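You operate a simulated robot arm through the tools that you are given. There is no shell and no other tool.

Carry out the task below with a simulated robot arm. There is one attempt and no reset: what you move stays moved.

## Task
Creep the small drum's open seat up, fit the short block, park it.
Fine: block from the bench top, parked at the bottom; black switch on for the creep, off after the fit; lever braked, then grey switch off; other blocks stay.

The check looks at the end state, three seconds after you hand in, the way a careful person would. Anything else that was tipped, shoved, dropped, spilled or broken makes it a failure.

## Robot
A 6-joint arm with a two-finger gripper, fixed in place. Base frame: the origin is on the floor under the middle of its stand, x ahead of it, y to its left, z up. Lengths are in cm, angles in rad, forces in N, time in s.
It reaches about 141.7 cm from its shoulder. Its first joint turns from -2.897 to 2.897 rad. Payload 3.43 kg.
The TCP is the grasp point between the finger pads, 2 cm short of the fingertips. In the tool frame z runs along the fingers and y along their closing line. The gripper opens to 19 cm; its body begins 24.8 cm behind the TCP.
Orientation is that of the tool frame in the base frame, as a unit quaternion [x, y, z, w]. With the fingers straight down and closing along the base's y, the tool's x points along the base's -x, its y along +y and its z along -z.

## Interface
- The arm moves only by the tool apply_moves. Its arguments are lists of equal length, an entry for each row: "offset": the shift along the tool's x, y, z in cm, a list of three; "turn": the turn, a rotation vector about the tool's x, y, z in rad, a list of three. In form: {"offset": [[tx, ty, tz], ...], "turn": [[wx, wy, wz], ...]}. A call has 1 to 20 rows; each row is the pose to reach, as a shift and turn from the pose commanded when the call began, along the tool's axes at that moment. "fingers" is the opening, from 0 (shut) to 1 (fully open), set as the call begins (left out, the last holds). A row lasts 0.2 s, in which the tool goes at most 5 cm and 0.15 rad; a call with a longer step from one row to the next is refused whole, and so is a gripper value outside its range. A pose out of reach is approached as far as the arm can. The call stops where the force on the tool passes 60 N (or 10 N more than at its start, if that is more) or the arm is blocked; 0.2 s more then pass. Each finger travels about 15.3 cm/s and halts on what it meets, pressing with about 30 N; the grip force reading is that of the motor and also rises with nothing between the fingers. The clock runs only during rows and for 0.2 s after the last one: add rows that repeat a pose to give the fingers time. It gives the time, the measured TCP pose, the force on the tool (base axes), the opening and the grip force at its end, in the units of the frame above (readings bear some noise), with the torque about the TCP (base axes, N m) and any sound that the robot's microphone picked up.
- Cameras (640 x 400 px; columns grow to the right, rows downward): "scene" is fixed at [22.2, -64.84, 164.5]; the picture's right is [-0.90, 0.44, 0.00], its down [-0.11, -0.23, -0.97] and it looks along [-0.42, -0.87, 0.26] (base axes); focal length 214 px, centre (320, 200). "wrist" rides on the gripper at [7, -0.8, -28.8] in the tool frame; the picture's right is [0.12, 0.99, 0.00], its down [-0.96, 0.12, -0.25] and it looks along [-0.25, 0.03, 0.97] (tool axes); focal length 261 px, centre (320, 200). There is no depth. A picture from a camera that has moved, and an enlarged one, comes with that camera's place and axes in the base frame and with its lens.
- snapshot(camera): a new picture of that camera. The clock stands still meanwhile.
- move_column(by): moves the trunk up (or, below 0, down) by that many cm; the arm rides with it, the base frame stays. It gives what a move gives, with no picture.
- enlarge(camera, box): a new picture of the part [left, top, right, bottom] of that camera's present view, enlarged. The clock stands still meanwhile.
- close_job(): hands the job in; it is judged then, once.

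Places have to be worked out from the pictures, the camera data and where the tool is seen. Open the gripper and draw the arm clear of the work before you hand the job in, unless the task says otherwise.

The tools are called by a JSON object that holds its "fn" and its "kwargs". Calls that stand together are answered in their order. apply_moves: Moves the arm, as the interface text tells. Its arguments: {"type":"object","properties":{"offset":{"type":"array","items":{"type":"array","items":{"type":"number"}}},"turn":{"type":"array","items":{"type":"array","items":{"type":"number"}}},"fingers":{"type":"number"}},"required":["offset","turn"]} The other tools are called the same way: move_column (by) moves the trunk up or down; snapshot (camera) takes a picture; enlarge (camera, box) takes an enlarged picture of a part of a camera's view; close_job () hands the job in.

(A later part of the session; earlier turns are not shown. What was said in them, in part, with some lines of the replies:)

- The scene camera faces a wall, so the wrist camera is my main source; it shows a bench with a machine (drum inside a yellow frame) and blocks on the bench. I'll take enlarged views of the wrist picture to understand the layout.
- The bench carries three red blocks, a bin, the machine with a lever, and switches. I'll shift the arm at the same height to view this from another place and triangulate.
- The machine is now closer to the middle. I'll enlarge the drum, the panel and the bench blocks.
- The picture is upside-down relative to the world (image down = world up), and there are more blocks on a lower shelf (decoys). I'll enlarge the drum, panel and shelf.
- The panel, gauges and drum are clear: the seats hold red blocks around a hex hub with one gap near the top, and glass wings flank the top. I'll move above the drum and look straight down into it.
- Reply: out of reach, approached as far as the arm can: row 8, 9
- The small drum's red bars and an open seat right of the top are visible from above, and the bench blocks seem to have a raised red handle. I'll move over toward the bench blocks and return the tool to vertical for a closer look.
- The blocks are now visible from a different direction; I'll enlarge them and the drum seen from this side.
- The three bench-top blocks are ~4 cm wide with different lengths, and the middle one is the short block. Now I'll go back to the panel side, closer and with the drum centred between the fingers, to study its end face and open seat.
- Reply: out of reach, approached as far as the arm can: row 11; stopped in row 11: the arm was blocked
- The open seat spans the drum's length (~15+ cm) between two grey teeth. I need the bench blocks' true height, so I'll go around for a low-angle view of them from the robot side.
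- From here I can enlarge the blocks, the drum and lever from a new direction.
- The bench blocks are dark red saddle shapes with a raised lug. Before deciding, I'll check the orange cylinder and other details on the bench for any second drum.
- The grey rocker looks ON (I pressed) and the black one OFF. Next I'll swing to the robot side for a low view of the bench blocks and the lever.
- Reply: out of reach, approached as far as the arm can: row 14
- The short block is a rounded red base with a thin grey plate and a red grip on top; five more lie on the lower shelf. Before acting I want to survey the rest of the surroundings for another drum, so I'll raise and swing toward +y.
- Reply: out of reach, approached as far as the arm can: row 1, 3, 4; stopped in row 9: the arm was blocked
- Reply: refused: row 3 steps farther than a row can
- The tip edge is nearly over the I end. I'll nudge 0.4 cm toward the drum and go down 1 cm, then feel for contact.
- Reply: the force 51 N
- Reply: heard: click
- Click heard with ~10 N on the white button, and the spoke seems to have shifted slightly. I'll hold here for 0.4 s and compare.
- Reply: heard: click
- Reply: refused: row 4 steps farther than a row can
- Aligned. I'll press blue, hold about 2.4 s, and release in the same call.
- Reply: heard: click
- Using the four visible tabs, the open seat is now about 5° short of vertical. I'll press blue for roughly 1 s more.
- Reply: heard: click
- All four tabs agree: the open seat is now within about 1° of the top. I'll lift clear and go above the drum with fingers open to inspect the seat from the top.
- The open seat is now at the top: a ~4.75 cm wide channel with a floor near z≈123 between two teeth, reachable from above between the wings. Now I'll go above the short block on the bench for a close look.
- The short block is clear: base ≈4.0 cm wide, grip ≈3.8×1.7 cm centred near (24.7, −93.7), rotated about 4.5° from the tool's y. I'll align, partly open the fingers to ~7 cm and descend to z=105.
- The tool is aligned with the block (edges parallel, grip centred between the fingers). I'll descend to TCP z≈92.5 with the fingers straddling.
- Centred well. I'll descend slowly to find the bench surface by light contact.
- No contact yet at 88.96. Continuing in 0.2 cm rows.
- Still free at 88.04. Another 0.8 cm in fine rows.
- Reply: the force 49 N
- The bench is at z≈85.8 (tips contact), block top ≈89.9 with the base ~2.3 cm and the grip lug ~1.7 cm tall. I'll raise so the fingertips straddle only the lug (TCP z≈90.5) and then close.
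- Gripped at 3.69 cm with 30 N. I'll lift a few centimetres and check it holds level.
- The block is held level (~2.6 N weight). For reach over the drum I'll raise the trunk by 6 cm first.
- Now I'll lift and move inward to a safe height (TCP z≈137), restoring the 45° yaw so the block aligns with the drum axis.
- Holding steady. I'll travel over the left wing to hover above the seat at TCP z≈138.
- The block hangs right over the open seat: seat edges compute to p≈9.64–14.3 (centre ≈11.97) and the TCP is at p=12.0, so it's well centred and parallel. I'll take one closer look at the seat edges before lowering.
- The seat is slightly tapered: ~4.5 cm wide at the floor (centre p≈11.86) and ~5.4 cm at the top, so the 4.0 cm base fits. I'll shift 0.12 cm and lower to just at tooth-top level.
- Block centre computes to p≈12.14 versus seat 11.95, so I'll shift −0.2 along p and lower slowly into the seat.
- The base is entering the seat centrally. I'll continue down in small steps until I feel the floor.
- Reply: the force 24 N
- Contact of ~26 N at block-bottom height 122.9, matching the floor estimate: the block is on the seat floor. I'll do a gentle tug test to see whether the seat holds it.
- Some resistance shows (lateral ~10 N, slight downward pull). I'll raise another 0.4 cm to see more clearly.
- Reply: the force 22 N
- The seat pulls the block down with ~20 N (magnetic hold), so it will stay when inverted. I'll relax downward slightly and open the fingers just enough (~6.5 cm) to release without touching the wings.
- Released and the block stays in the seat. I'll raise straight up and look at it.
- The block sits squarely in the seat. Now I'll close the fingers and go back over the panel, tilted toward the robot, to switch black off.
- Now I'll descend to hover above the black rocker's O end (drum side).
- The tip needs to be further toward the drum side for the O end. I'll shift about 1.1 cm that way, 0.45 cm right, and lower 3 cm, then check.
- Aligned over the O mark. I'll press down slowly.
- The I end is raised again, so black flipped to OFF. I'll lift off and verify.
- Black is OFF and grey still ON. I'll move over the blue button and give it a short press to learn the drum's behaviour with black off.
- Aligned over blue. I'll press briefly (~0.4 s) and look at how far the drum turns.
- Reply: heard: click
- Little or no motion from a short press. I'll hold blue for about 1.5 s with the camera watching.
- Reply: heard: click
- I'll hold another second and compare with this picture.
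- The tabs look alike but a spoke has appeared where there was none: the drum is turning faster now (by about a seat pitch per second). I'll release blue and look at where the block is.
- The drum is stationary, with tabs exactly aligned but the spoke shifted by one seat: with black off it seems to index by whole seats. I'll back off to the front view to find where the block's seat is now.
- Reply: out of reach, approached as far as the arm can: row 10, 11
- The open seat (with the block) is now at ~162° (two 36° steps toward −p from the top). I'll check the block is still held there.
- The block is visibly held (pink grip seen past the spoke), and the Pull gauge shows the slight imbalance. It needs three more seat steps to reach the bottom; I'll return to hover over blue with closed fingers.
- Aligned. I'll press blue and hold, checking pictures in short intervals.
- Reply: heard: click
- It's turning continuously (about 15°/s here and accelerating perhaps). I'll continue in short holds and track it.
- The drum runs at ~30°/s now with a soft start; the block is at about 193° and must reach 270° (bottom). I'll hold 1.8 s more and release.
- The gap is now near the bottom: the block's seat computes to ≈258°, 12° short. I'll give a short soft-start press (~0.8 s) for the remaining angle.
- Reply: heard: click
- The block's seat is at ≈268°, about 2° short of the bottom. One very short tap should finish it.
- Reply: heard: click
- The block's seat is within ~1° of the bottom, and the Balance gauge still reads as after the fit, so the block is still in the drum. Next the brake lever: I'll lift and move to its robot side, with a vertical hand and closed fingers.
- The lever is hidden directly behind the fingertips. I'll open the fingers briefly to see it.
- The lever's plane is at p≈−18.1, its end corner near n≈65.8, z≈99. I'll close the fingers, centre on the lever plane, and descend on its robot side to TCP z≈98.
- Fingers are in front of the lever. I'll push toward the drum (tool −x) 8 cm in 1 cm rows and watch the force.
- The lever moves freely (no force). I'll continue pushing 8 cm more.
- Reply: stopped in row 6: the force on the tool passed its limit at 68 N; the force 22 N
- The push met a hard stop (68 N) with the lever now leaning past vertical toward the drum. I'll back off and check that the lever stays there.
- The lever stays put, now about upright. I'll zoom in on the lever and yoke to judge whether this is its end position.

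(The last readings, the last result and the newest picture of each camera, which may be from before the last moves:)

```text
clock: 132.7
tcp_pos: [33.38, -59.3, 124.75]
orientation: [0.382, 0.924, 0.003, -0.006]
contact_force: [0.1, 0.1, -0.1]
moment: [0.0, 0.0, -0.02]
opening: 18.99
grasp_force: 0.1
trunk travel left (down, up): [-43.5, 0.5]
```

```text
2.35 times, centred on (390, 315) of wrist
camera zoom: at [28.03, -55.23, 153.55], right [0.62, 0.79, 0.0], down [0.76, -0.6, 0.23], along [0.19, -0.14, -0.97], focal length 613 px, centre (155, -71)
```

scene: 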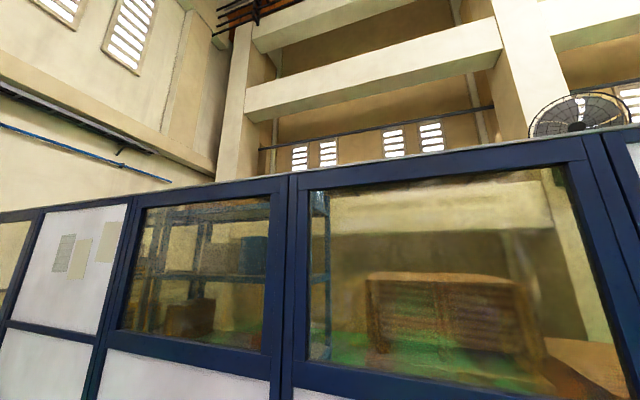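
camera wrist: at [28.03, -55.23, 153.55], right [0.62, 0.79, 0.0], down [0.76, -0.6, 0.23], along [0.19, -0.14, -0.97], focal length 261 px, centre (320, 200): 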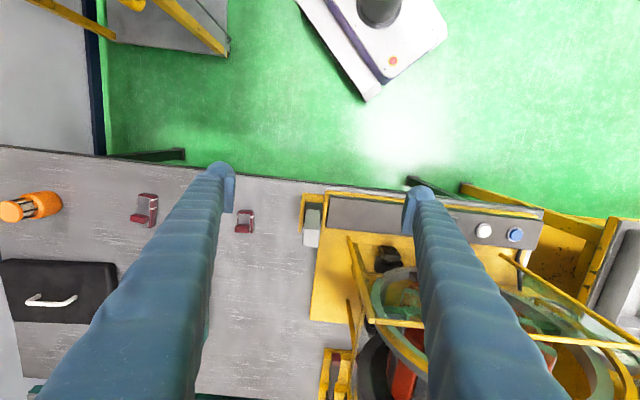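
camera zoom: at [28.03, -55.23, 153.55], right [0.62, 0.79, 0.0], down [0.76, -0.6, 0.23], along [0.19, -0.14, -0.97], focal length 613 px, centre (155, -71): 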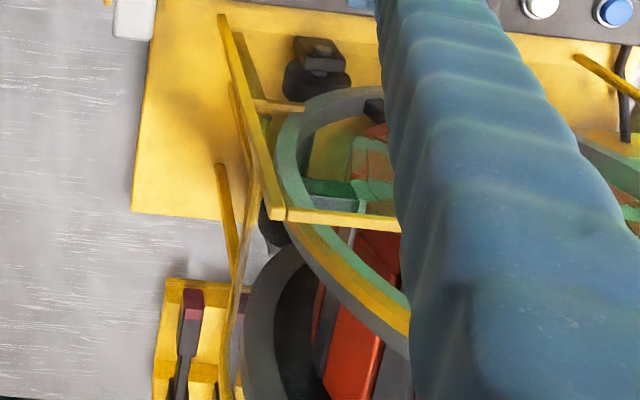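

The lever now leans slightly toward the drum against its stop. I'll go to the front view to check the drum and read the gauges in detail.

{"fn": "apply_moves", "kwargs": {"offset": [[1, 4, -0.6], [2, 8, -1.2], [3, 12, -1.8], [4, 16, -2.4], [5, 20, -3], [6, 24, -3.6], [7, 28, -4.2], [8, 32, -4.8], [8.6, 35, -5.3], [8.6, 35, -5.3]], "turn": [[0, -0.06, 0], [0, -0.12, 0], [0, -0.18, 0], [0, -0.24, 0], [0, -0.3, 0], [0, -0.36, 0], [0, -0.43, 0], [0, -0.5, 0], [0, -0.58, 0], [0, -0.58, 0]]}}

{"fn": "snapshot", "kwargs": {"camera": "wrist"}}

{"fn": "enlarge", "kwargs": {"camera": "wrist", "box": [210, 150, 410, 340]}}

```text
clock: 134.9
tcp_pos: [51.2, -28.09, 129.92]
orientation: [0.347, 0.898, -0.115, 0.243]
contact_force: [2.4, -1.2, 1.0]
moment: [0.19, 0.39, -0.17]
opening: 18.97
grasp_force: 0.1
trunk travel left (down, up): [-43.5, 0.5]
```

```text
taken
camera wrist: at [35.78, -14.08, 150.85], right [0.6, 0.8, -0.1], down [0.61, -0.37, 0.7], along [0.52, -0.48, -0.7], focal length 261 px, centre (320, 200)
```

wrist: 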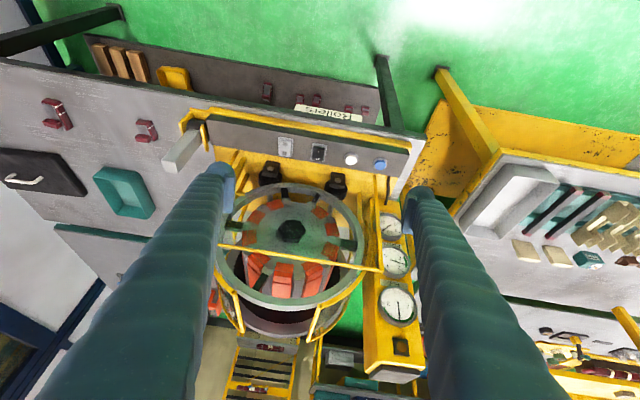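

```text
2.11 times, centred on (310, 245) of wrist
camera zoom: at [35.78, -14.08, 150.85], right [0.6, 0.8, -0.1], down [0.61, -0.37, 0.7], along [0.52, -0.48, -0.7], focal length 549 px, centre (341, 105)
```

zoom: 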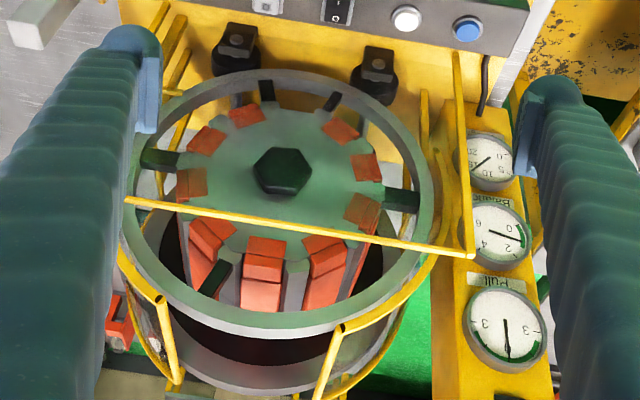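

The gap is at the bottom and Pull reads 0. I'll zoom in on the gauges and lever from here.

{"fn": "enlarge", "kwargs": {"camera": "wrist", "box": [365, 190, 425, 330]}}

{"fn": "enlarge", "kwargs": {"camera": "wrist", "box": [370, 200, 420, 240]}}

{"fn": "enlarge", "kwargs": {"camera": "wrist", "box": [150, 100, 230, 180]}}

```text
2.86 times, centred on (395, 260) of wrist
camera zoom: at [35.78, -14.08, 150.85], right [0.6, 0.8, -0.1], down [0.61, -0.37, 0.7], along [0.52, -0.48, -0.7], focal length 745 px, centre (106, 29)
```

zoom: 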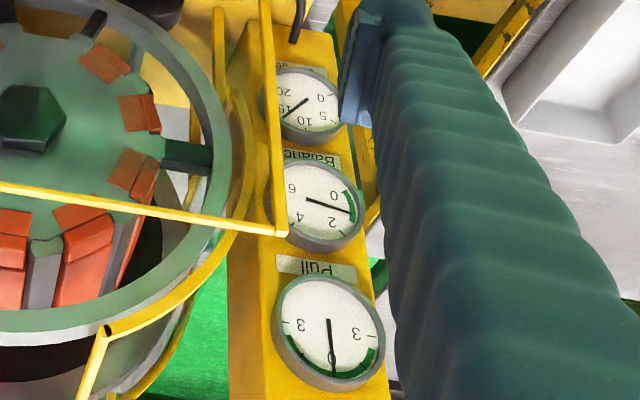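

```text
10.00 times, centred on (395, 220) of wrist
camera zoom: at [35.78, -14.08, 150.85], right [0.6, 0.8, -0.1], down [0.61, -0.37, 0.7], along [0.52, -0.48, -0.7], focal length 2606 px, centre (-430, 0)
```

zoom: 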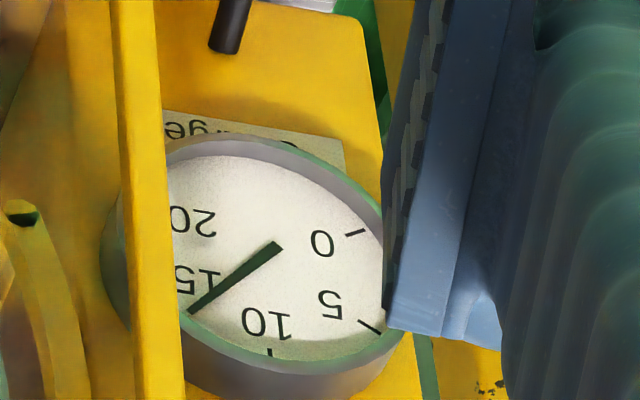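

```text
5.00 times, centred on (190, 140) of wrist
camera zoom: at [35.78, -14.08, 150.85], right [0.6, 0.8, -0.1], down [0.61, -0.37, 0.7], along [0.52, -0.48, -0.7], focal length 1303 px, centre (970, 500)
```

zoom: 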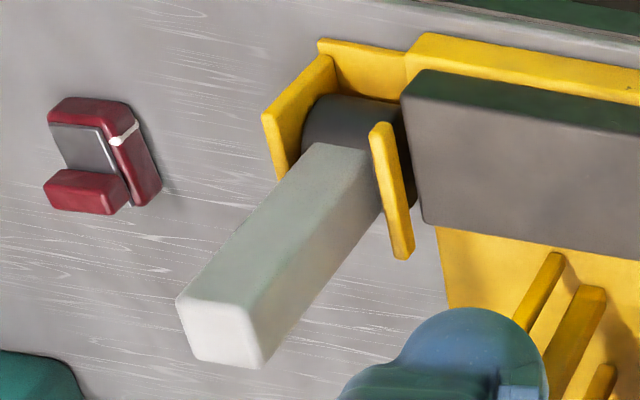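

The lever is against its drum-side stop, the opposite of its starting side. To confirm that this is the braked side, I'll give blue one very short tap and see whether the drum still moves; first let the pose settle with closed fingers.

{"fn": "apply_moves", "kwargs": {"offset": [[0, 0, 0], [0, 0, 0], [0, 0, 0], [0, 0, 0]], "turn": [[0, 0, 0], [0, 0, 0], [0, 0, 0], [0, 0, 0]], "fingers": 0}}

```text
clock: 135.9
tcp_pos: [52.07, -28.4, 130.51]
orientation: [0.368, 0.887, -0.106, 0.259]
contact_force: [0.1, -0.7, -0.1]
moment: [0.02, 0.01, 0.0]
opening: 0.0
grasp_force: 30.3
trunk travel left (down, up): [-43.5, 0.5]
```

Pose settled. I'll move to hover over blue again.

{"fn": "apply_moves", "kwargs": {"offset": [[-0.05, 1.7, 3.7], [-0.1, 3.45, 7.5], [-0.15, 5.2, 11.2], [-0.2, 6.9, 14.9], [-0.25, 8.6, 18.7], [-0.3, 10.3, 22.4], [-0.35, 12, 26.1], [-0.4, 13.8, 29.8], [-0.45, 15.5, 33.6], [-0.5, 17.25, 37.3], [-0.5, 17.25, 37.3], [-0.5, 17.25, 37.3]], "turn": [[0, 0.017, 0], [0, 0.033, 0], [0, 0.05, 0], [0, 0.067, 0], [0, 0.083, 0], [0, 0.1, 0], [0, 0.117, 0], [0, 0.133, 0], [0, 0.15, 0], [0.002, 0.167, -0.001], [0.002, 0.167, -0.001], [0.002, 0.167, -0.001]]}}

{"fn": "enlarge", "kwargs": {"camera": "wrist", "box": [0, 220, 220, 400]}}

{"fn": "enlarge", "kwargs": {"camera": "wrist", "box": [260, 130, 400, 230]}}

```text
clock: 138.5
tcp_pos: [79.12, -30.8, 98.95]
orientation: [0.375, 0.906, -0.076, 0.182]
contact_force: [-0.1, 0.1, 0.3]
moment: [0.02, 0.05, -0.04]
opening: 0.01
grasp_force: 30.1
trunk travel left (down, up): [-43.5, 0.5]
```

```text
2.22 times, centred on (110, 310) of wrist
camera zoom: at [65.97, -18.89, 122.68], right [0.62, 0.78, -0.05], down [0.64, -0.48, 0.6], along [0.45, -0.41, -0.8], focal length 579 px, centre (787, -44)
```

zoom: 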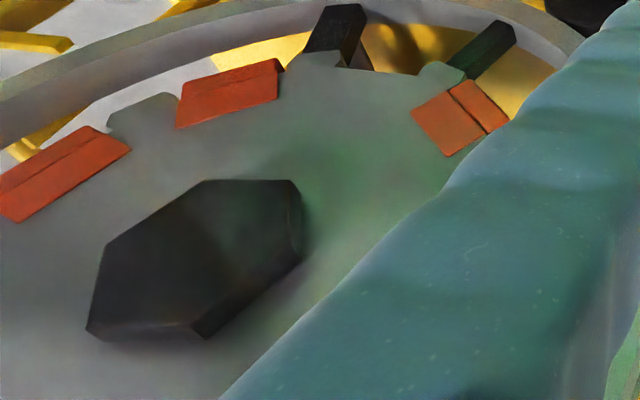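

```text
4.00 times, centred on (330, 180) of wrist
camera zoom: at [65.97, -18.89, 122.68], right [0.62, 0.78, -0.05], down [0.64, -0.48, 0.6], along [0.45, -0.41, -0.8], focal length 1043 px, centre (280, 280)
```

zoom: 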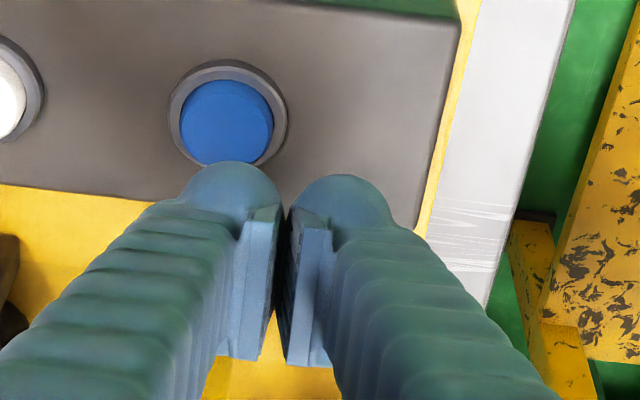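

Now a short tap (~0.6 s) on blue as the brake test.

{"fn": "apply_moves", "kwargs": {"offset": [[0.6, 0, 1.4], [1.1, 0, 2.6], [1.35, 0, 3.2], [1.35, 0, 3.2], [1.35, 0, 3.2], [0.6, 0, 1.4], [0, 0, 0], [0, 0, 0]], "turn": [[0, 0, 0], [0, 0, 0], [0, 0, 0], [0, 0, 0], [0, 0, 0], [0, 0, 0], [0, 0, 0], [0, 0, 0]]}}

{"fn": "enlarge", "kwargs": {"camera": "wrist", "box": [0, 220, 220, 400]}}

```text
clock: 140.3
tcp_pos: [79.01, -30.59, 99.06]
orientation: [0.375, 0.906, -0.076, 0.183]
contact_force: [-0.6, -0.3, 0.2]
moment: [0.0, 0.0, 0.0]
opening: 0.0
grasp_force: 30.1
trunk travel left (down, up): [-43.5, 0.5]
heard: click
```

```text
2.22 times, centred on (110, 310) of wrist
camera zoom: at [65.91, -18.78, 122.76], right [0.62, 0.78, -0.05], down [0.64, -0.48, 0.6], along [0.45, -0.41, -0.8], focal length 579 px, centre (787, -44)
```

zoom: 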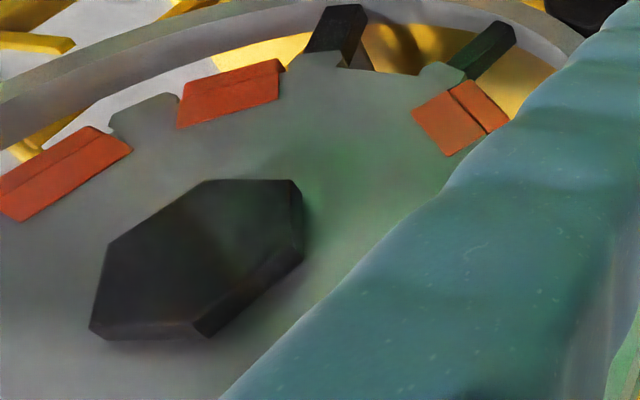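

The drum did not budge under the tap (earlier the same press gave several degrees), so the lever is braked. Now I'll move over to the grey switch's O end.

{"fn": "apply_moves", "kwargs": {"offset": [[-1.17, 0, -2.76], [-1.6, -4.4, -2.66], [-2.0, -8.8, -2.56], [-2.5, -13.2, -2.46], [-2.9, -17.6, -2.36], [-3.3, -22, -2.26], [-3.73, -26.4, -2.16], [-2.56, -26.4, 0.6], [-2.56, -26.4, 0.6]], "turn": [[0, 0, 0], [0, 0, 0], [0, 0, 0], [0, 0, 0], [0, 0, 0], [0, 0, 0], [0, 0, 0], [0, 0, 0], [0, 0, 0]]}}

{"fn": "snapshot", "kwargs": {"camera": "wrist"}}

{"fn": "enlarge", "kwargs": {"camera": "wrist", "box": [260, 130, 400, 230]}}

```text
clock: 142.3
tcp_pos: [61.81, -51.15, 99.66]
orientation: [0.376, 0.905, -0.077, 0.181]
contact_force: [-0.6, 0.1, -0.4]
moment: [0.03, -0.07, -0.02]
opening: 0.02
grasp_force: 29.9
trunk travel left (down, up): [-43.5, 0.5]
```

```text
taken
camera wrist: at [48.87, -39.08, 123.33], right [0.63, 0.78, -0.05], down [0.64, -0.48, 0.6], along [0.44, -0.41, -0.8], focal length 261 px, centre (320, 200)
```

wrist: 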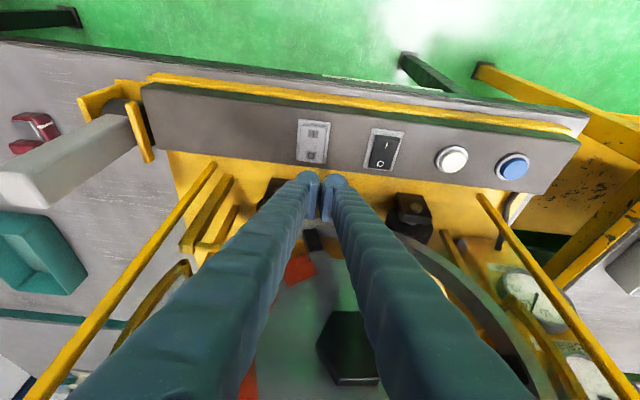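

```text
4.00 times, centred on (330, 180) of wrist
camera zoom: at [48.87, -39.08, 123.33], right [0.63, 0.78, -0.05], down [0.64, -0.48, 0.6], along [0.44, -0.41, -0.8], focal length 1043 px, centre (280, 280)
```

zoom: 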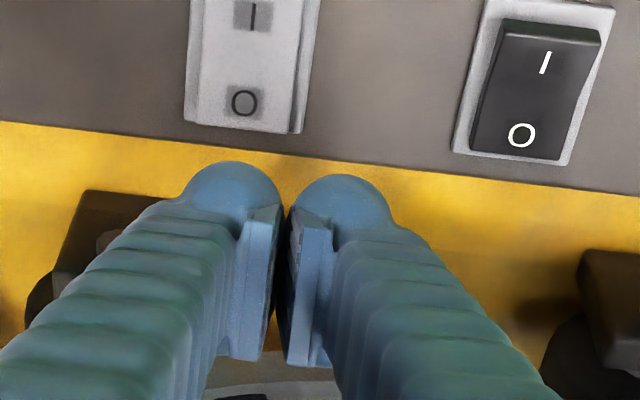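

The tip lines up with the grey O mark just as it did on black. I'll lower 2.5 cm and check.

{"fn": "apply_moves", "kwargs": {"offset": [[0.5, 0.1, 1.15], [0.966, 0.1, 2.284], [0.966, 0.1, 2.284]], "turn": [[0, 0, 0], [0, 0, 0], [0, 0, 0]]}}

{"fn": "enlarge", "kwargs": {"camera": "wrist", "box": [260, 130, 400, 230]}}

```text
clock: 143.1
tcp_pos: [62.38, -50.54, 98.24]
orientation: [0.376, 0.906, -0.078, 0.181]
contact_force: [0.0, -0.1, 0.2]
moment: [-0.06, 0.01, 0.0]
opening: 0.01
grasp_force: 30.0
out of reach, approached as far as the arm can: row 1, 2, 3
trunk travel left (down, up): [-43.5, 0.5]
```

```text
4.00 times, centred on (330, 180) of wrist
camera zoom: at [49.41, -38.56, 121.96], right [0.63, 0.78, -0.05], down [0.64, -0.48, 0.6], along [0.44, -0.41, -0.8], focal length 1043 px, centre (280, 280)
```

zoom: 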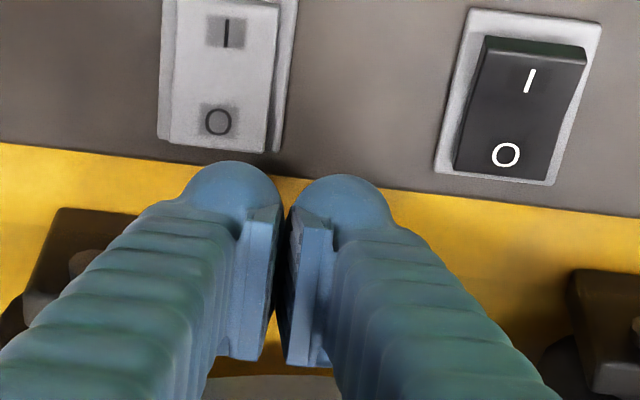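

With the trunk raised, this pose is at the arm's limit. I'll lift 6 cm and lower the trunk back by 6 cm.

{"fn": "apply_moves", "kwargs": {"offset": [[-1.2, 0, -2.76], [-2.5, 0, -5.8], [-2.5, 0, -5.8]], "turn": [[0, 0, 0], [0, 0, 0], [0, 0, 0]]}}

{"fn": "move_column", "kwargs": {"by": -6}}

{"fn": "snapshot", "kwargs": {"camera": "wrist"}}

{"fn": "enlarge", "kwargs": {"camera": "wrist", "box": [260, 130, 400, 230]}}

```text
clock: 143.9
tcp_pos: [62.37, -50.55, 104.5]
orientation: [0.375, 0.906, -0.076, 0.182]
contact_force: [0.0, 0.0, 0.0]
moment: [0.02, 0.04, 0.0]
opening: 0.0
grasp_force: 30.2
trunk travel left (down, up): [-43.5, 0.5]
```

```text
clock: 144.9
tcp_pos: [62.24, -50.56, 98.45]
orientation: [0.375, 0.906, -0.076, 0.183]
contact_force: [0.9, -0.2, -0.1]
moment: [-0.02, 0.0, 0.01]
opening: 0.01
grasp_force: 29.8
trunk travel left (down, up): [-37.5, 6.5]
```

```text
taken
camera wrist: at [49.16, -38.69, 122.26], right [0.62, 0.78, -0.05], down [0.64, -0.48, 0.6], along [0.45, -0.41, -0.8], focal length 261 px, centre (320, 200)
```

wrist: 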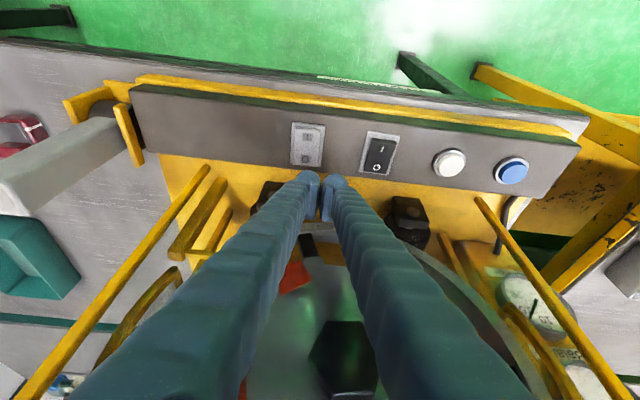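

```text
4.00 times, centred on (330, 180) of wrist
camera zoom: at [49.16, -38.69, 122.26], right [0.62, 0.78, -0.05], down [0.64, -0.48, 0.6], along [0.45, -0.41, -0.8], focal length 1043 px, centre (280, 280)
```

zoom: 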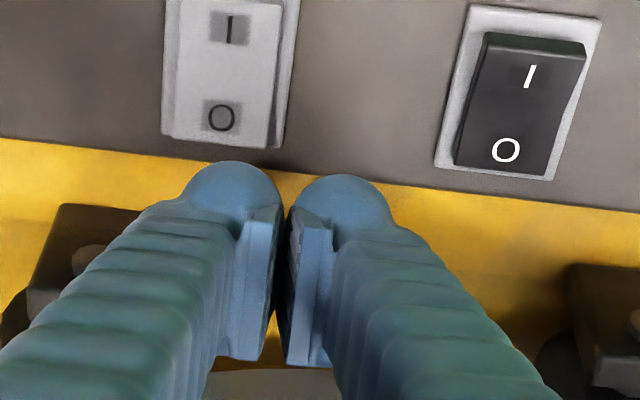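

Trunk is back and the pose is reachable. I'll shift 0.45 cm left and press down onto the grey O end with the same motion that flipped black.

{"fn": "apply_moves", "kwargs": {"offset": [[0.3, -0.45, 0.8], [0.5, -0.45, 1.4], [0.65, -0.45, 1.9], [0.75, -0.45, 2.2], [0.855, -0.45, 2.54], [0.855, -0.45, 2.54]], "turn": [[0, 0, 0], [0, 0, 0], [0, 0, 0], [0, 0, 0], [0, 0, 0], [0, 0, 0]]}}

{"fn": "enlarge", "kwargs": {"camera": "wrist", "box": [260, 130, 400, 230]}}

```text
clock: 146.3
tcp_pos: [62.15, -51.06, 95.92]
orientation: [0.375, 0.906, -0.075, 0.183]
contact_force: [-0.8, -0.5, -0.3]
moment: [0.05, 0.02, 0.01]
opening: 0.0
grasp_force: 30.0
trunk travel left (down, up): [-37.5, 6.5]
```

```text
4.00 times, centred on (330, 180) of wrist
camera zoom: at [48.93, -39.12, 119.6], right [0.63, 0.78, -0.05], down [0.64, -0.48, 0.6], along [0.45, -0.41, -0.8], focal length 1043 px, centre (280, 280)
```

zoom: 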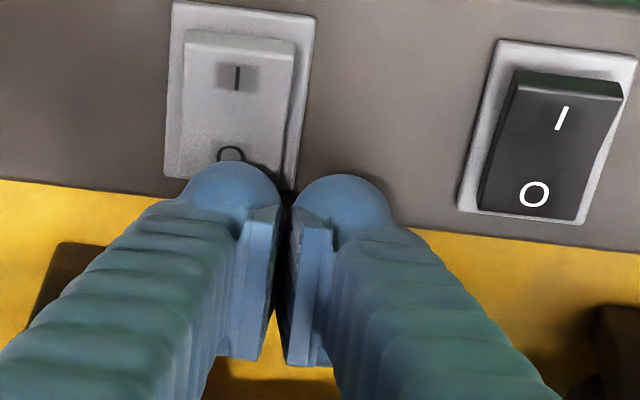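

The grey rocker's I end now appears raised. I'll lift off and confirm.

{"fn": "apply_moves", "kwargs": {"offset": [[-1.2, 0, -2.8], [-2.3, 0, -5.5], [-3.5, 0, -8.3], [-3.5, 0, -8.3]], "turn": [[0, 0, 0], [0, 0, 0], [0, 0, 0], [0, 0, 0]]}}

{"fn": "enlarge", "kwargs": {"camera": "wrist", "box": [240, 90, 420, 210]}}

{"fn": "snapshot", "kwargs": {"camera": "wrist"}}

```text
clock: 147.3
tcp_pos: [62.33, -51.62, 105.07]
orientation: [0.298, 0.932, -0.099, 0.181]
contact_force: [-16.9, 21.4, -20.4]
moment: [0.71, 0.35, -0.18]
opening: 0.0
grasp_force: 29.7
out of reach, approached as far as the arm can: row 3
trunk travel left (down, up): [-37.5, 6.5]
```

```text
3.33 times, centred on (330, 150) of wrist
camera zoom: at [48.42, -40.2, 128.54], right [0.5, 0.86, -0.12], down [0.73, -0.33, 0.6], along [0.47, -0.39, -0.79], focal length 869 px, centre (287, 367)
```

zoom: 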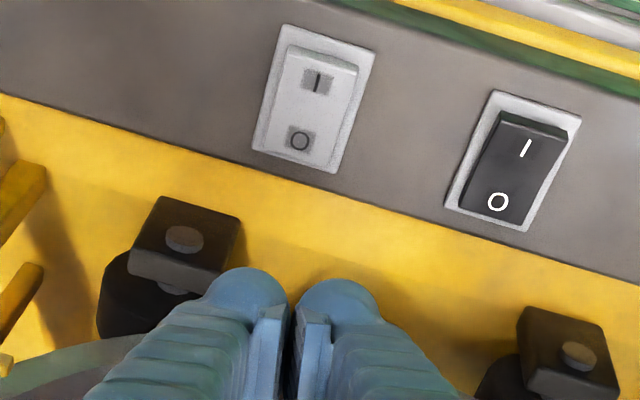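

```text
taken
camera wrist: at [48.42, -40.2, 128.54], right [0.5, 0.86, -0.12], down [0.73, -0.33, 0.6], along [0.47, -0.39, -0.79], focal length 261 px, centre (320, 200)
```

wrist: 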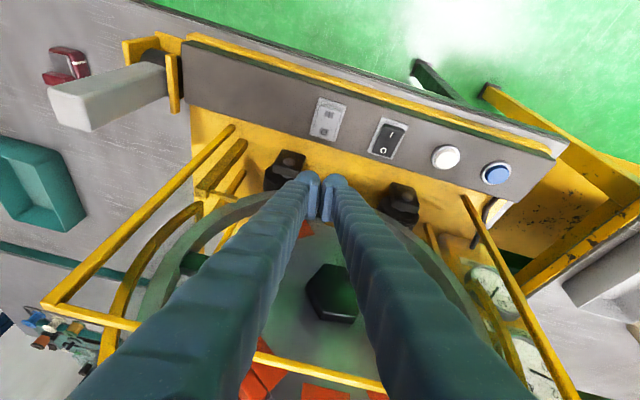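

Both switches are OFF now. But the reading shows a transient force and twist; I'll hold still and read again.

{"fn": "apply_moves", "kwargs": {"offset": [[0, 0, 0]], "turn": [[0, 0, 0]]}}

{"fn": "snapshot", "kwargs": {"camera": "wrist"}}

```text
clock: 147.7
tcp_pos: [62.6, -51.15, 105.05]
orientation: [0.374, 0.905, -0.078, 0.186]
contact_force: [-0.7, 0.8, 0.5]
moment: [-0.06, -0.04, 0.01]
opening: 0.01
grasp_force: 30.1
trunk travel left (down, up): [-37.5, 6.5]
```

```text
taken
camera wrist: at [49.24, -39.24, 128.74], right [0.62, 0.78, -0.05], down [0.64, -0.47, 0.61], along [0.45, -0.41, -0.79], focal length 261 px, centre (320, 200)
```

wrist: 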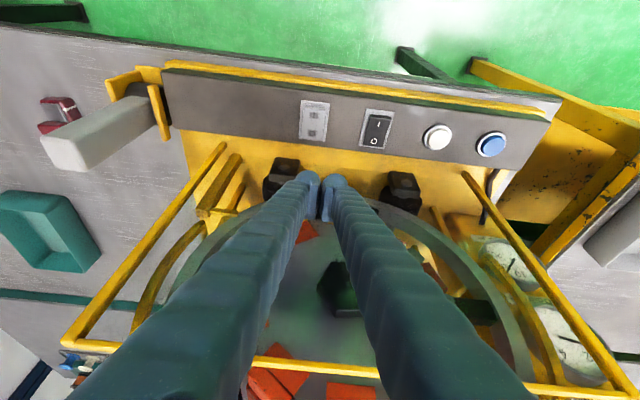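

It settled with no force (a transient from a fast wrist motion). I'll retreat slowly, up and away from the panel.

{"fn": "apply_moves", "kwargs": {"offset": [[-0.3, 1.2, -2.4], [-0.7, 2.4, -4.8], [-1, 3.7, -7.2], [-1.3, 4.9, -9.7], [-1.7, 6.1, -12], [-2, 7.3, -14.5], [-2.4, 8.6, -17.2], [-2.8, 10, -20], [-2.8, 10, -20], [-2.8, 10, -20]], "turn": [[0, 0, 0], [0, 0, 0], [0, 0, 0], [0, 0, 0], [0, 0, 0], [0, 0, 0], [0, 0, 0], [0, 0, 0], [0, 0, 0], [0, 0, 0]]}}

{"fn": "snapshot", "kwargs": {"camera": "wrist"}}

{"fn": "enlarge", "kwargs": {"camera": "wrist", "box": [200, 90, 440, 210]}}

```text
clock: 149.9
tcp_pos: [65.55, -40.39, 124.36]
orientation: [0.374, 0.906, -0.076, 0.184]
contact_force: [0.0, 0.8, 0.6]
moment: [0.04, 0.0, 0.04]
opening: 0.0
grasp_force: 30.3
trunk travel left (down, up): [-37.5, 6.5]
```

```text
taken
camera wrist: at [52.5, -28.49, 148.06], right [0.62, 0.78, -0.05], down [0.64, -0.48, 0.6], along [0.45, -0.41, -0.8], focal length 261 px, centre (320, 200)
```

wrist: 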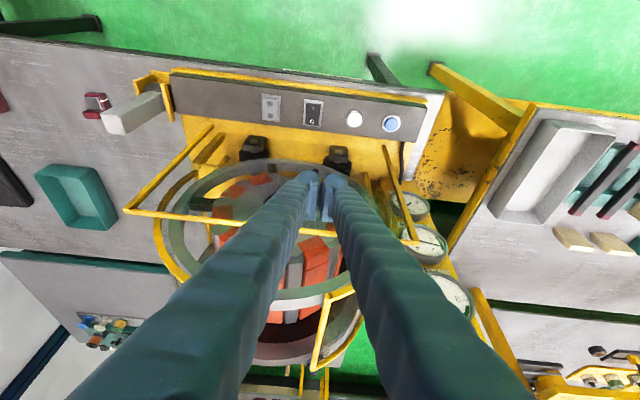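

```text
2.67 times, centred on (320, 150) of wrist
camera zoom: at [52.5, -28.49, 148.06], right [0.62, 0.78, -0.05], down [0.64, -0.48, 0.6], along [0.45, -0.41, -0.8], focal length 695 px, centre (320, 333)
```

zoom: 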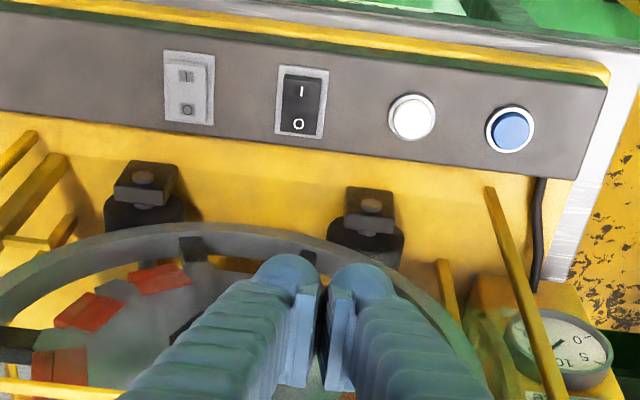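

Both rockers show OFF, lever is braked. I'll open the fingers and take a front view to re-check the gauges and drum after power-off.

{"fn": "apply_moves", "kwargs": {"offset": [[0.6, -2, -1.5], [1.5, -4, -3], [2.6, -6, -4.5], [3.8, -7.2, -6], [5, -7.2, -8], [6.5, -7.2, -10], [7.5, -7.2, -12], [7.5, -7.2, -12], [7.5, -7.2, -12]], "turn": [[0, 0, 0], [0, -0.03, 0], [0, -0.07, 0], [0, -0.1, 0], [0, -0.13, 0], [0, -0.16, 0], [0, -0.18, 0], [0, -0.18, 0], [0, -0.18, 0]], "fingers": 1}}

{"fn": "snapshot", "kwargs": {"camera": "wrist"}}

{"fn": "enlarge", "kwargs": {"camera": "wrist", "box": [210, 150, 430, 340]}}

```text
clock: 151.9
tcp_pos: [52.06, -37.27, 132.55]
orientation: [0.367, 0.886, -0.109, 0.263]
contact_force: [-0.3, -0.2, 0.2]
moment: [0.04, -0.04, 0.02]
opening: 18.98
grasp_force: 0.0
trunk travel left (down, up): [-37.5, 6.5]
```

```text
taken
camera wrist: at [36.12, -22.51, 152.63], right [0.63, 0.77, -0.07], down [0.55, -0.39, 0.73], along [0.54, -0.5, -0.68], focal length 261 px, centre (320, 200)
```

wrist: 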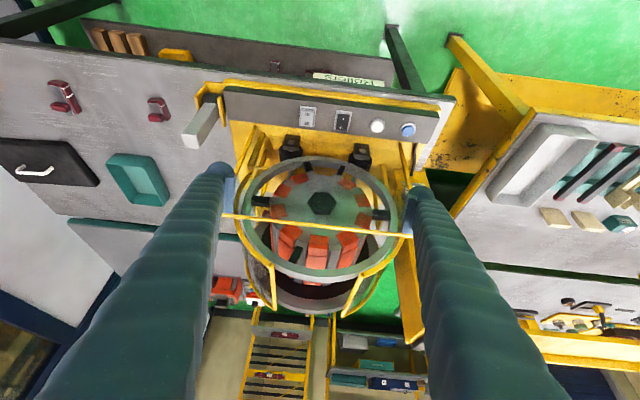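

```text
2.11 times, centred on (320, 245) of wrist
camera zoom: at [36.12, -22.51, 152.63], right [0.63, 0.77, -0.07], down [0.55, -0.39, 0.73], along [0.54, -0.5, -0.68], focal length 549 px, centre (320, 105)
```

zoom: 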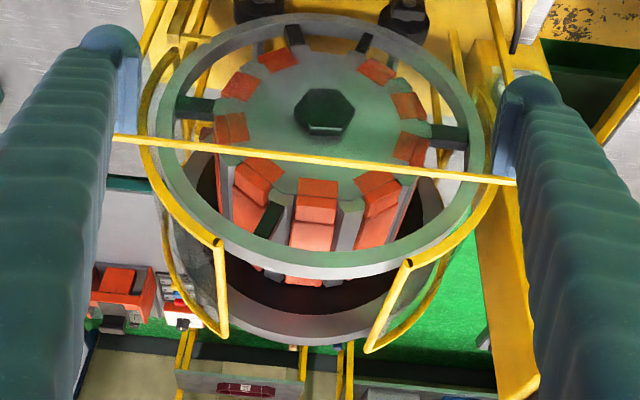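

The gap remains at the bottom. I'll zoom in there, then shift sideways to read the gauges.

{"fn": "enlarge", "kwargs": {"camera": "wrist", "box": [280, 140, 370, 200]}}

{"fn": "apply_moves", "kwargs": {"offset": [[0, 3, 0], [0, 6, 0], [0, 9, 0], [0, 9, 0], [0, 9, 0]], "turn": [[0, 0, 0], [0, 0, 0], [0, 0, 0], [0, 0, 0], [0, 0, 0]]}}

{"fn": "snapshot", "kwargs": {"camera": "wrist"}}

{"fn": "enlarge", "kwargs": {"camera": "wrist", "box": [340, 180, 430, 330]}}

```text
6.67 times, centred on (325, 170) of wrist
camera zoom: at [36.12, -22.51, 152.63], right [0.63, 0.77, -0.07], down [0.55, -0.39, 0.73], along [0.54, -0.5, -0.68], focal length 1738 px, centre (287, 400)
```

zoom: 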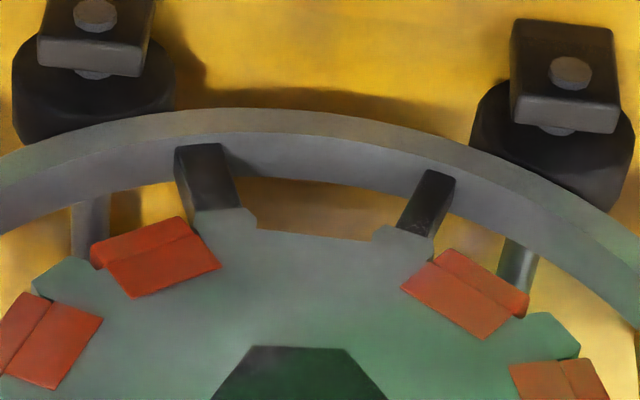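

```text
clock: 153.1
tcp_pos: [58.6, -30.7, 132.42]
orientation: [0.367, 0.886, -0.109, 0.263]
contact_force: [0.4, 0.4, -0.2]
moment: [0.04, 0.02, 0.02]
opening: 19.03
grasp_force: 0.0
trunk travel left (down, up): [-37.5, 6.5]
```

```text
taken
camera wrist: at [42.66, -16.07, 152.56], right [0.63, 0.77, -0.07], down [0.56, -0.39, 0.73], along [0.54, -0.5, -0.68], focal length 261 px, centre (320, 200)
```

wrist: 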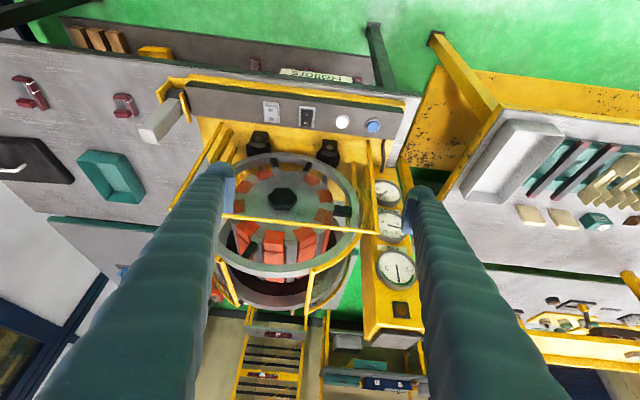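

```text
2.67 times, centred on (385, 255) of wrist
camera zoom: at [42.66, -16.07, 152.56], right [0.63, 0.77, -0.07], down [0.56, -0.39, 0.73], along [0.54, -0.5, -0.68], focal length 695 px, centre (147, 53)
```

zoom: 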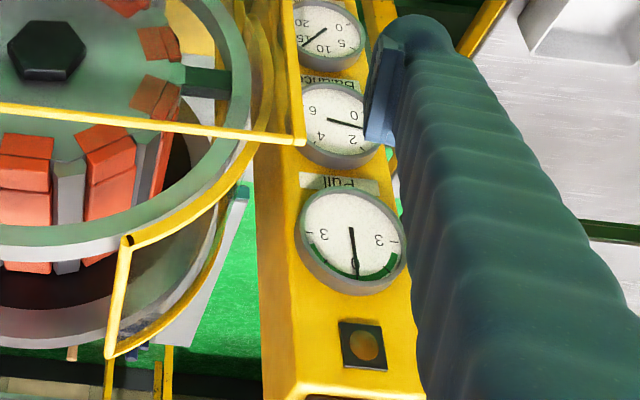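

Gauges unchanged (Balance as after the fit, Pull 0). For certainty I want to see under the drum from the left side; first I'll rise and yaw the tool around at a safe place left of the guard, with fingers at ~8 cm.

{"fn": "apply_moves", "kwargs": {"offset": [[-1.3, -2.65, -0.1], [-2.6, -5.3, -0.2], [-3.9, -7.9, -0.3], [-5.2, -10.6, -0.4], [-6.5, -13.2, -0.5], [-7.9, -15.9, -0.6], [-9.2, -18.5, -0.7], [-10.5, -21.2, -0.8], [-11.8, -23.8, -0.9], [-13.1, -26.5, -1], [-14.4, -29.1, -1.1], [-15.7, -31.75, -1.2], [-15.7, -31.75, -1.2]], "turn": [[-0.0377, 0.0377, -0.127], [-0.0754, 0.0754, -0.254], [-0.1131, 0.1131, -0.3809], [-0.1508, 0.1508, -0.5079], [-0.1885, 0.1885, -0.6349], [-0.2263, 0.2262, -0.7619], [-0.264, 0.2638, -0.8888], [-0.3017, 0.3015, -1.0158], [-0.3394, 0.3392, -1.1428], [-0.3771, 0.3769, -1.2698], [-0.4148, 0.4146, -1.3967], [-0.4525, 0.4523, -1.5237], [-0.4525, 0.4523, -1.5237]], "fingers": 0.42}}

{"fn": "snapshot", "kwargs": {"camera": "wrist"}}

```text
clock: 155.9
tcp_pos: [44.81, -62.05, 142.25]
orientation: [-0.384, 0.923, -0.001, 0.0]
contact_force: [0.2, -0.5, -0.7]
moment: [0.01, -0.03, -0.02]
opening: 7.97
grasp_force: 0.1
trunk travel left (down, up): [-37.5, 6.5]
```

```text
taken
camera wrist: at [40.45, -67.6, 170.9], right [-0.79, 0.62, 0.0], down [0.6, 0.76, 0.25], along [0.15, 0.19, -0.97], focal length 261 px, centre (320, 200)
```

wrist: 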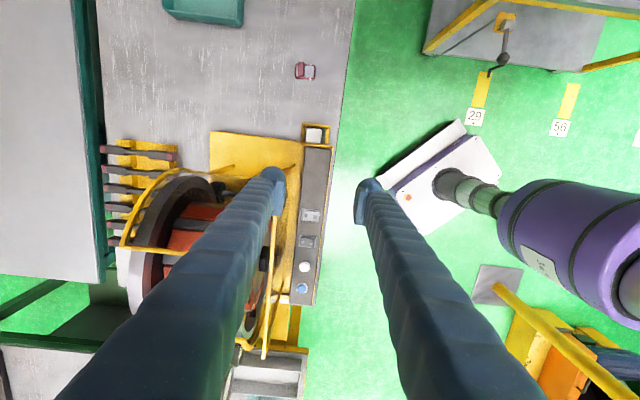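

Now I'll tilt the tool to look toward the drum from its left side, at p≈−24, z≈118.

{"fn": "apply_moves", "kwargs": {"offset": [[1.5, -1.3, 3], [3, -2.6, 6], [4.4, -3.9, 9.1], [5.9, -5.2, 12.1], [7.4, -6.5, 15.2], [8.9, -7.8, 18.2], [10.3, -9.1, 21.2], [11.8, -10.4, 24.25], [11.8, -10.4, 24.25], [11.8, -10.4, 24.25]], "turn": [[0, -0.117, 0], [0, -0.234, 0], [0, -0.35, 0], [0, -0.467, 0], [0, -0.584, 0], [0, -0.7, 0], [0, -0.817, 0], [0, -0.934, 0], [0, -0.934, 0], [0, -0.934, 0]]}}

{"fn": "snapshot", "kwargs": {"camera": "wrist"}}

{"fn": "enlarge", "kwargs": {"camera": "wrist", "box": [250, 110, 390, 230]}}

```text
clock: 158.1
tcp_pos: [44.99, -75.76, 116.31]
orientation: [-0.339, 0.829, 0.157, 0.416]
contact_force: [0.0, 1.0, 1.2]
moment: [-0.33, 0.12, -0.25]
opening: 7.97
grasp_force: 0.0
out of reach, approached as far as the arm can: row 8, 9, 10
trunk travel left (down, up): [-37.5, 6.5]
```

```text
taken
camera wrist: at [25.69, -95.03, 128.0], right [-0.74, 0.66, -0.12], down [0.18, 0.36, 0.91], along [0.65, 0.65, -0.39], focal length 261 px, centre (320, 200)
```

wrist: 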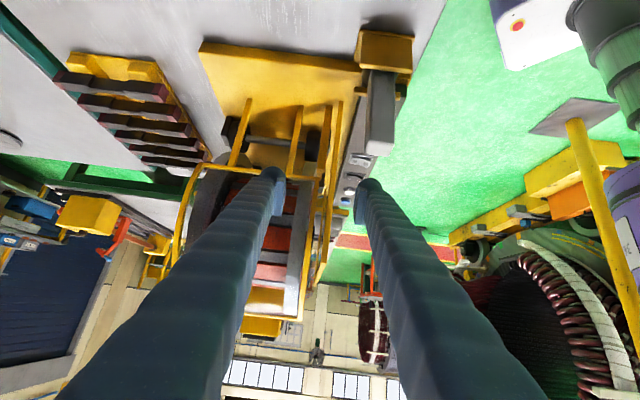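

```text
3.33 times, centred on (320, 170) of wrist
camera zoom: at [25.69, -95.03, 128.0], right [-0.74, 0.66, -0.12], down [0.18, 0.36, 0.91], along [0.65, 0.65, -0.39], focal length 869 px, centre (320, 300)
```

zoom: 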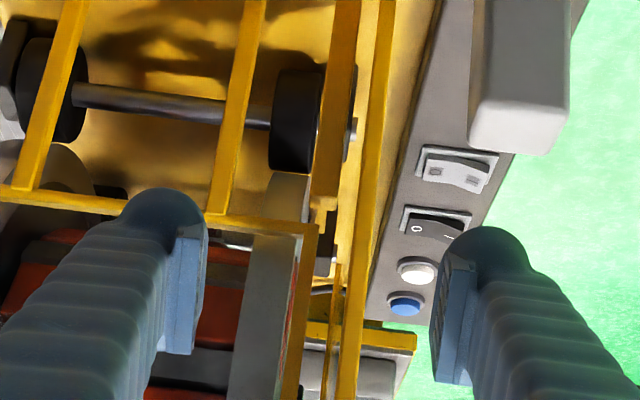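

I can see the drum sits on rollers; the spot of interest is just behind the left fingertip. I'll open the fingers wider here (there's clearance) to uncover it.

{"fn": "apply_moves", "kwargs": {"offset": [[0, 0, 0], [0, 0, 0], [0, 0, 0], [0, 0, 0]], "turn": [[0, 0, 0], [0, 0, 0], [0, 0, 0], [0, 0, 0]], "fingers": 0.8}}

{"fn": "snapshot", "kwargs": {"camera": "wrist"}}

{"fn": "enlarge", "kwargs": {"camera": "wrist", "box": [220, 110, 340, 230]}}

```text
clock: 159.1
tcp_pos: [45.15, -75.98, 115.9]
orientation: [-0.338, 0.83, 0.158, 0.415]
contact_force: [-0.2, -0.2, 0.4]
moment: [-0.04, 0.03, 0.01]
opening: 15.2
grasp_force: 0.1
trunk travel left (down, up): [-37.5, 6.5]
```

```text
taken
camera wrist: at [25.88, -95.26, 127.68], right [-0.74, 0.67, -0.11], down [0.19, 0.36, 0.91], along [0.65, 0.65, -0.39], focal length 261 px, centre (320, 200)
```

wrist: 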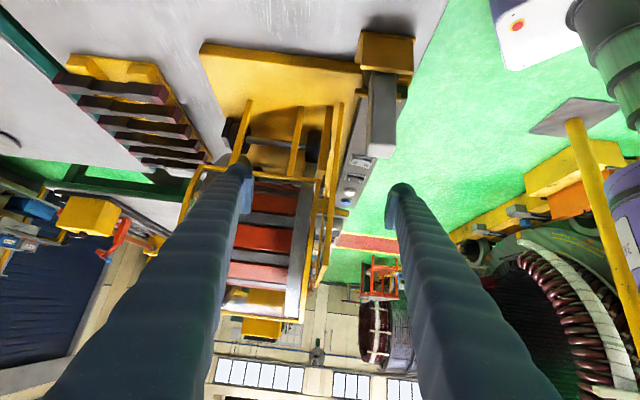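

```text
3.33 times, centred on (280, 170) of wrist
camera zoom: at [25.88, -95.26, 127.68], right [-0.74, 0.67, -0.11], down [0.19, 0.36, 0.91], along [0.65, 0.65, -0.39], focal length 869 px, centre (453, 300)
```

zoom: 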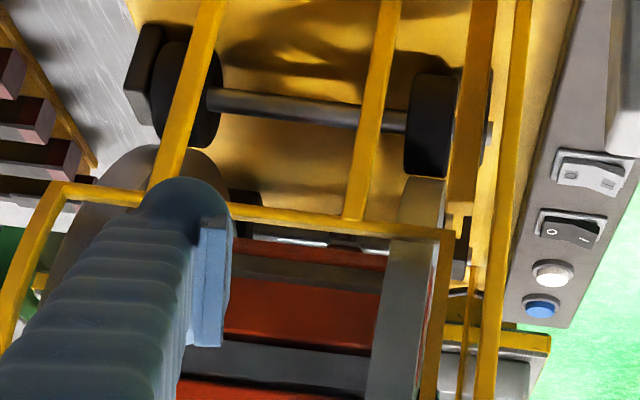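

No block lies on the base under the drum. I'll zoom strongly at where the parked block should be peeking below the drum.

{"fn": "enlarge", "kwargs": {"camera": "wrist", "box": [265, 165, 310, 197]}}

{"fn": "enlarge", "kwargs": {"camera": "wrist", "box": [340, 30, 430, 200]}}

```text
12.50 times, centred on (288, 181) of wrist
camera zoom: at [25.88, -95.26, 127.68], right [-0.74, 0.67, -0.11], down [0.19, 0.36, 0.91], along [0.65, 0.65, -0.39], focal length 3258 px, centre (726, 438)
```

zoom: 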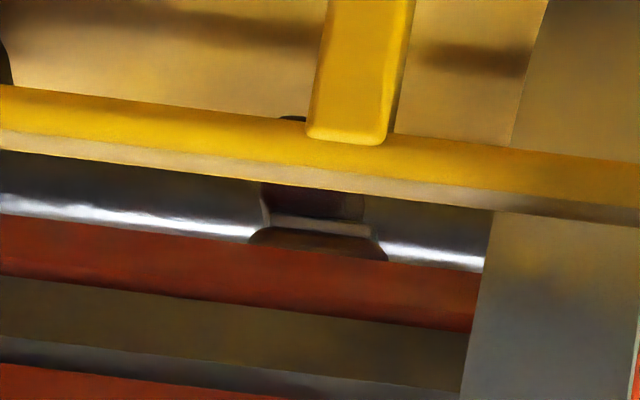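

```text
2.35 times, centred on (385, 115) of wrist
camera zoom: at [25.88, -95.26, 127.68], right [-0.74, 0.67, -0.11], down [0.19, 0.36, 0.91], along [0.65, 0.65, -0.39], focal length 613 px, centre (167, 400)
```

zoom: 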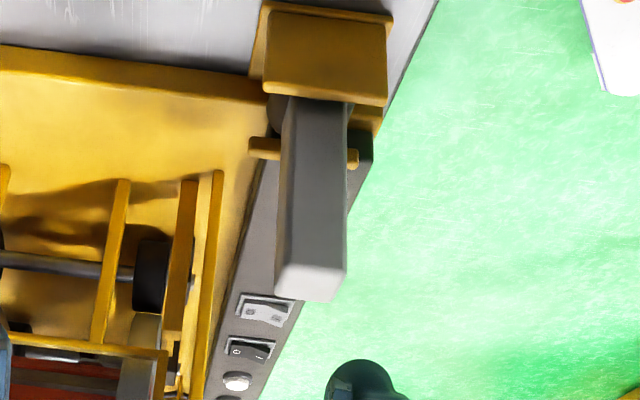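

The block is clearly visible hanging in its seat at the bottom (base against the drum, grip pointing down). All states are set: both switches off, lever braked, other blocks untouched. I'll retreat the arm up and away with the gripper open.

{"fn": "apply_moves", "kwargs": {"offset": [[-3.3, 1.2, -1], [-6.6, 2.5, -2.1], [-10, 3.7, -3.1], [-13.3, 4.9, -4.2], [-16.6, 6.2, -5.2], [-19.9, 7.4, -6.3], [-23.3, 8.6, -7.4], [-26.6, 9.85, -8.4], [-26.6, 9.85, -8.4]], "turn": [[0, 0.115, 0], [0, 0.23, 0], [0, 0.345, 0], [0, 0.46, 0], [0, 0.575, 0], [0, 0.69, 0], [0, 0.805, 0], [0, 0.92, 0], [0, 0.92, 0]], "fingers": 1}}

{"fn": "snapshot", "kwargs": {"camera": "wrist"}}

```text
clock: 161.1
tcp_pos: [44.14, -62.67, 142.42]
orientation: [-0.382, 0.924, 0.002, 0.007]
contact_force: [-0.6, -0.4, -0.2]
moment: [0.06, -0.05, 0.0]
opening: 18.99
grasp_force: 0.1
trunk travel left (down, up): [-37.5, 6.5]
```

```text
taken
camera wrist: at [39.56, -68.5, 171.04], right [-0.79, 0.62, 0.0], down [0.6, 0.76, 0.26], along [0.16, 0.2, -0.97], focal length 261 px, centre (320, 200)
```

wrist: 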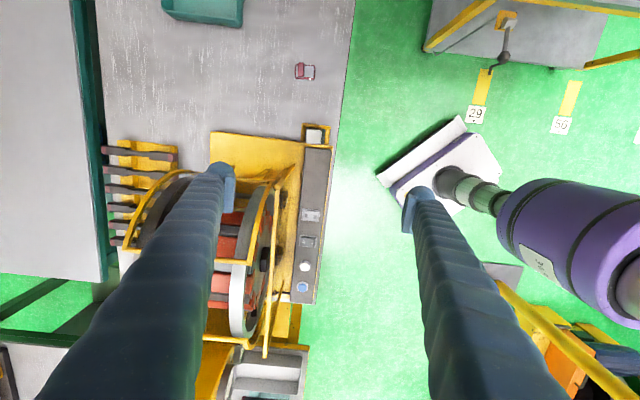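

I'll move further back toward the robot to the starting area, then do a last overview.

{"fn": "apply_moves", "kwargs": {"offset": [[-3, 2.5, -2], [-6, 5, -4], [-9, 7.5, -6], [-12, 10, -8], [-14.5, 12, -9], [-16, 13.3, -10], [-16, 13.3, -10]], "turn": [[0, 0, 0.13], [0, 0, 0.26], [0, 0, 0.39], [0, 0, 0.52], [0, 0, 0.65], [0, 0, 0.785], [0, 0, 0.785]]}}

{"fn": "snapshot", "kwargs": {"camera": "wrist"}}

{"fn": "enlarge", "kwargs": {"camera": "wrist", "box": [200, 80, 400, 220]}}

{"fn": "enlarge", "kwargs": {"camera": "wrist", "box": [0, 0, 260, 160]}}

```text
clock: 162.7
tcp_pos: [46.33, -42.02, 152.56]
orientation: [0.001, 1.0, 0.005, 0.005]
contact_force: [0.3, 0.8, 0.1]
moment: [0.04, 0.05, 0.0]
opening: 19.01
grasp_force: 0.1
trunk travel left (down, up): [-37.5, 6.5]
```

```text
taken
camera wrist: at [39.01, -43.03, 181.14], right [-0.12, 0.99, 0.01], down [0.96, 0.11, 0.26], along [0.26, 0.04, -0.97], focal length 261 px, centre (320, 200)
```

wrist: 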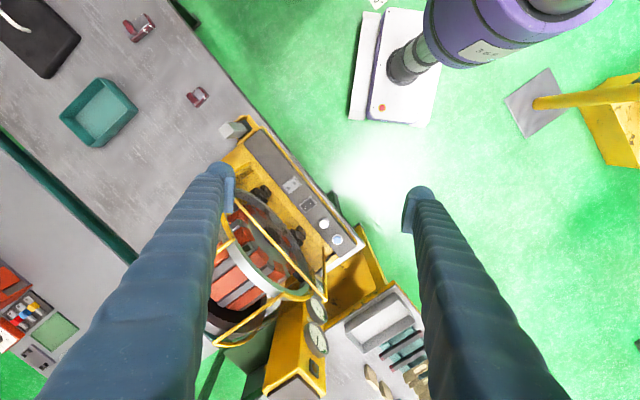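

```text
2.86 times, centred on (300, 150) of wrist
camera zoom: at [39.01, -43.03, 181.14], right [-0.12, 0.99, 0.01], down [0.96, 0.11, 0.26], along [0.26, 0.04, -0.97], focal length 745 px, centre (377, 343)
```

zoom: 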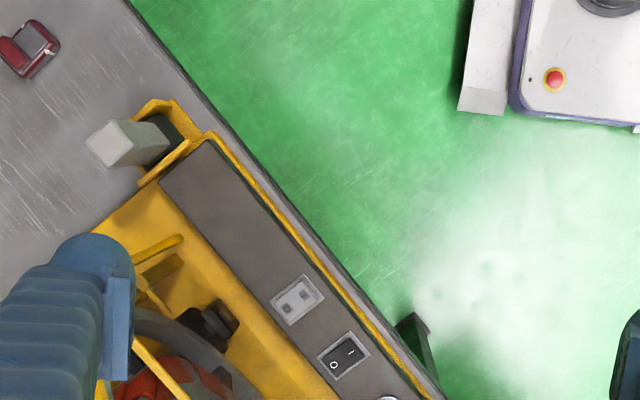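

```text
2.46 times, centred on (130, 80) of wrist
camera zoom: at [39.01, -43.03, 181.14], right [-0.12, 0.99, 0.01], down [0.96, 0.11, 0.26], along [0.26, 0.04, -0.97], focal length 642 px, centre (788, 495)
```

zoom: 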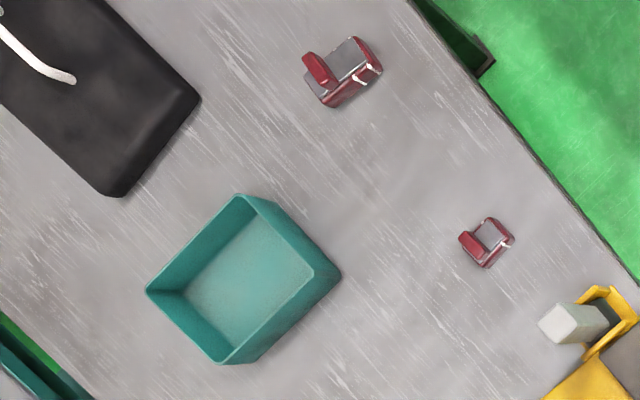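

The last overview shows the following:
- The long and medium blocks are unmoved.
- The lever is on the braked side.
- Both switches are off.
- The arm is clear with the gripper open.

I'm handing in the job.

{"fn": "close_job", "kwargs": {}}

```text
The job is handed in.
```

The short block from the bench top is fitted in the small drum's open seat and parked at the bottom. I handed the job in and have not seen the result of the check.

- **Creep:** I switched black on and used the blue button to bring the open seat up. It was within about 1° of the top when I fitted the block.
- **Fit:** The block went down onto the seat floor. It held against a tug of about 20 N before I let go.
- **Black switch:** I turned it off straight after the fit.
- **Park:** With black off the blue button turns the drum faster, and I used it to bring the block to the bottom. My last measurement put it within about 1–2° of straight down. A view from the side after power-off shows it hanging in its seat.
- **Brake:** The lever is pushed to its stop on the drum side. Tapping blue afterwards did not move the drum, so the brake is holding.
- **Grey switch:** I turned it off after the brake was set.

The other two bench-top blocks have not moved. I never reached for the lower-shelf blocks. As I lifted off the grey switch there was a brief force reading of about 34 N. It was zero on the next reading and nothing looked disturbed, so I took it as a quick wrist movement rather than contact. The arm is clear with the gripper open.
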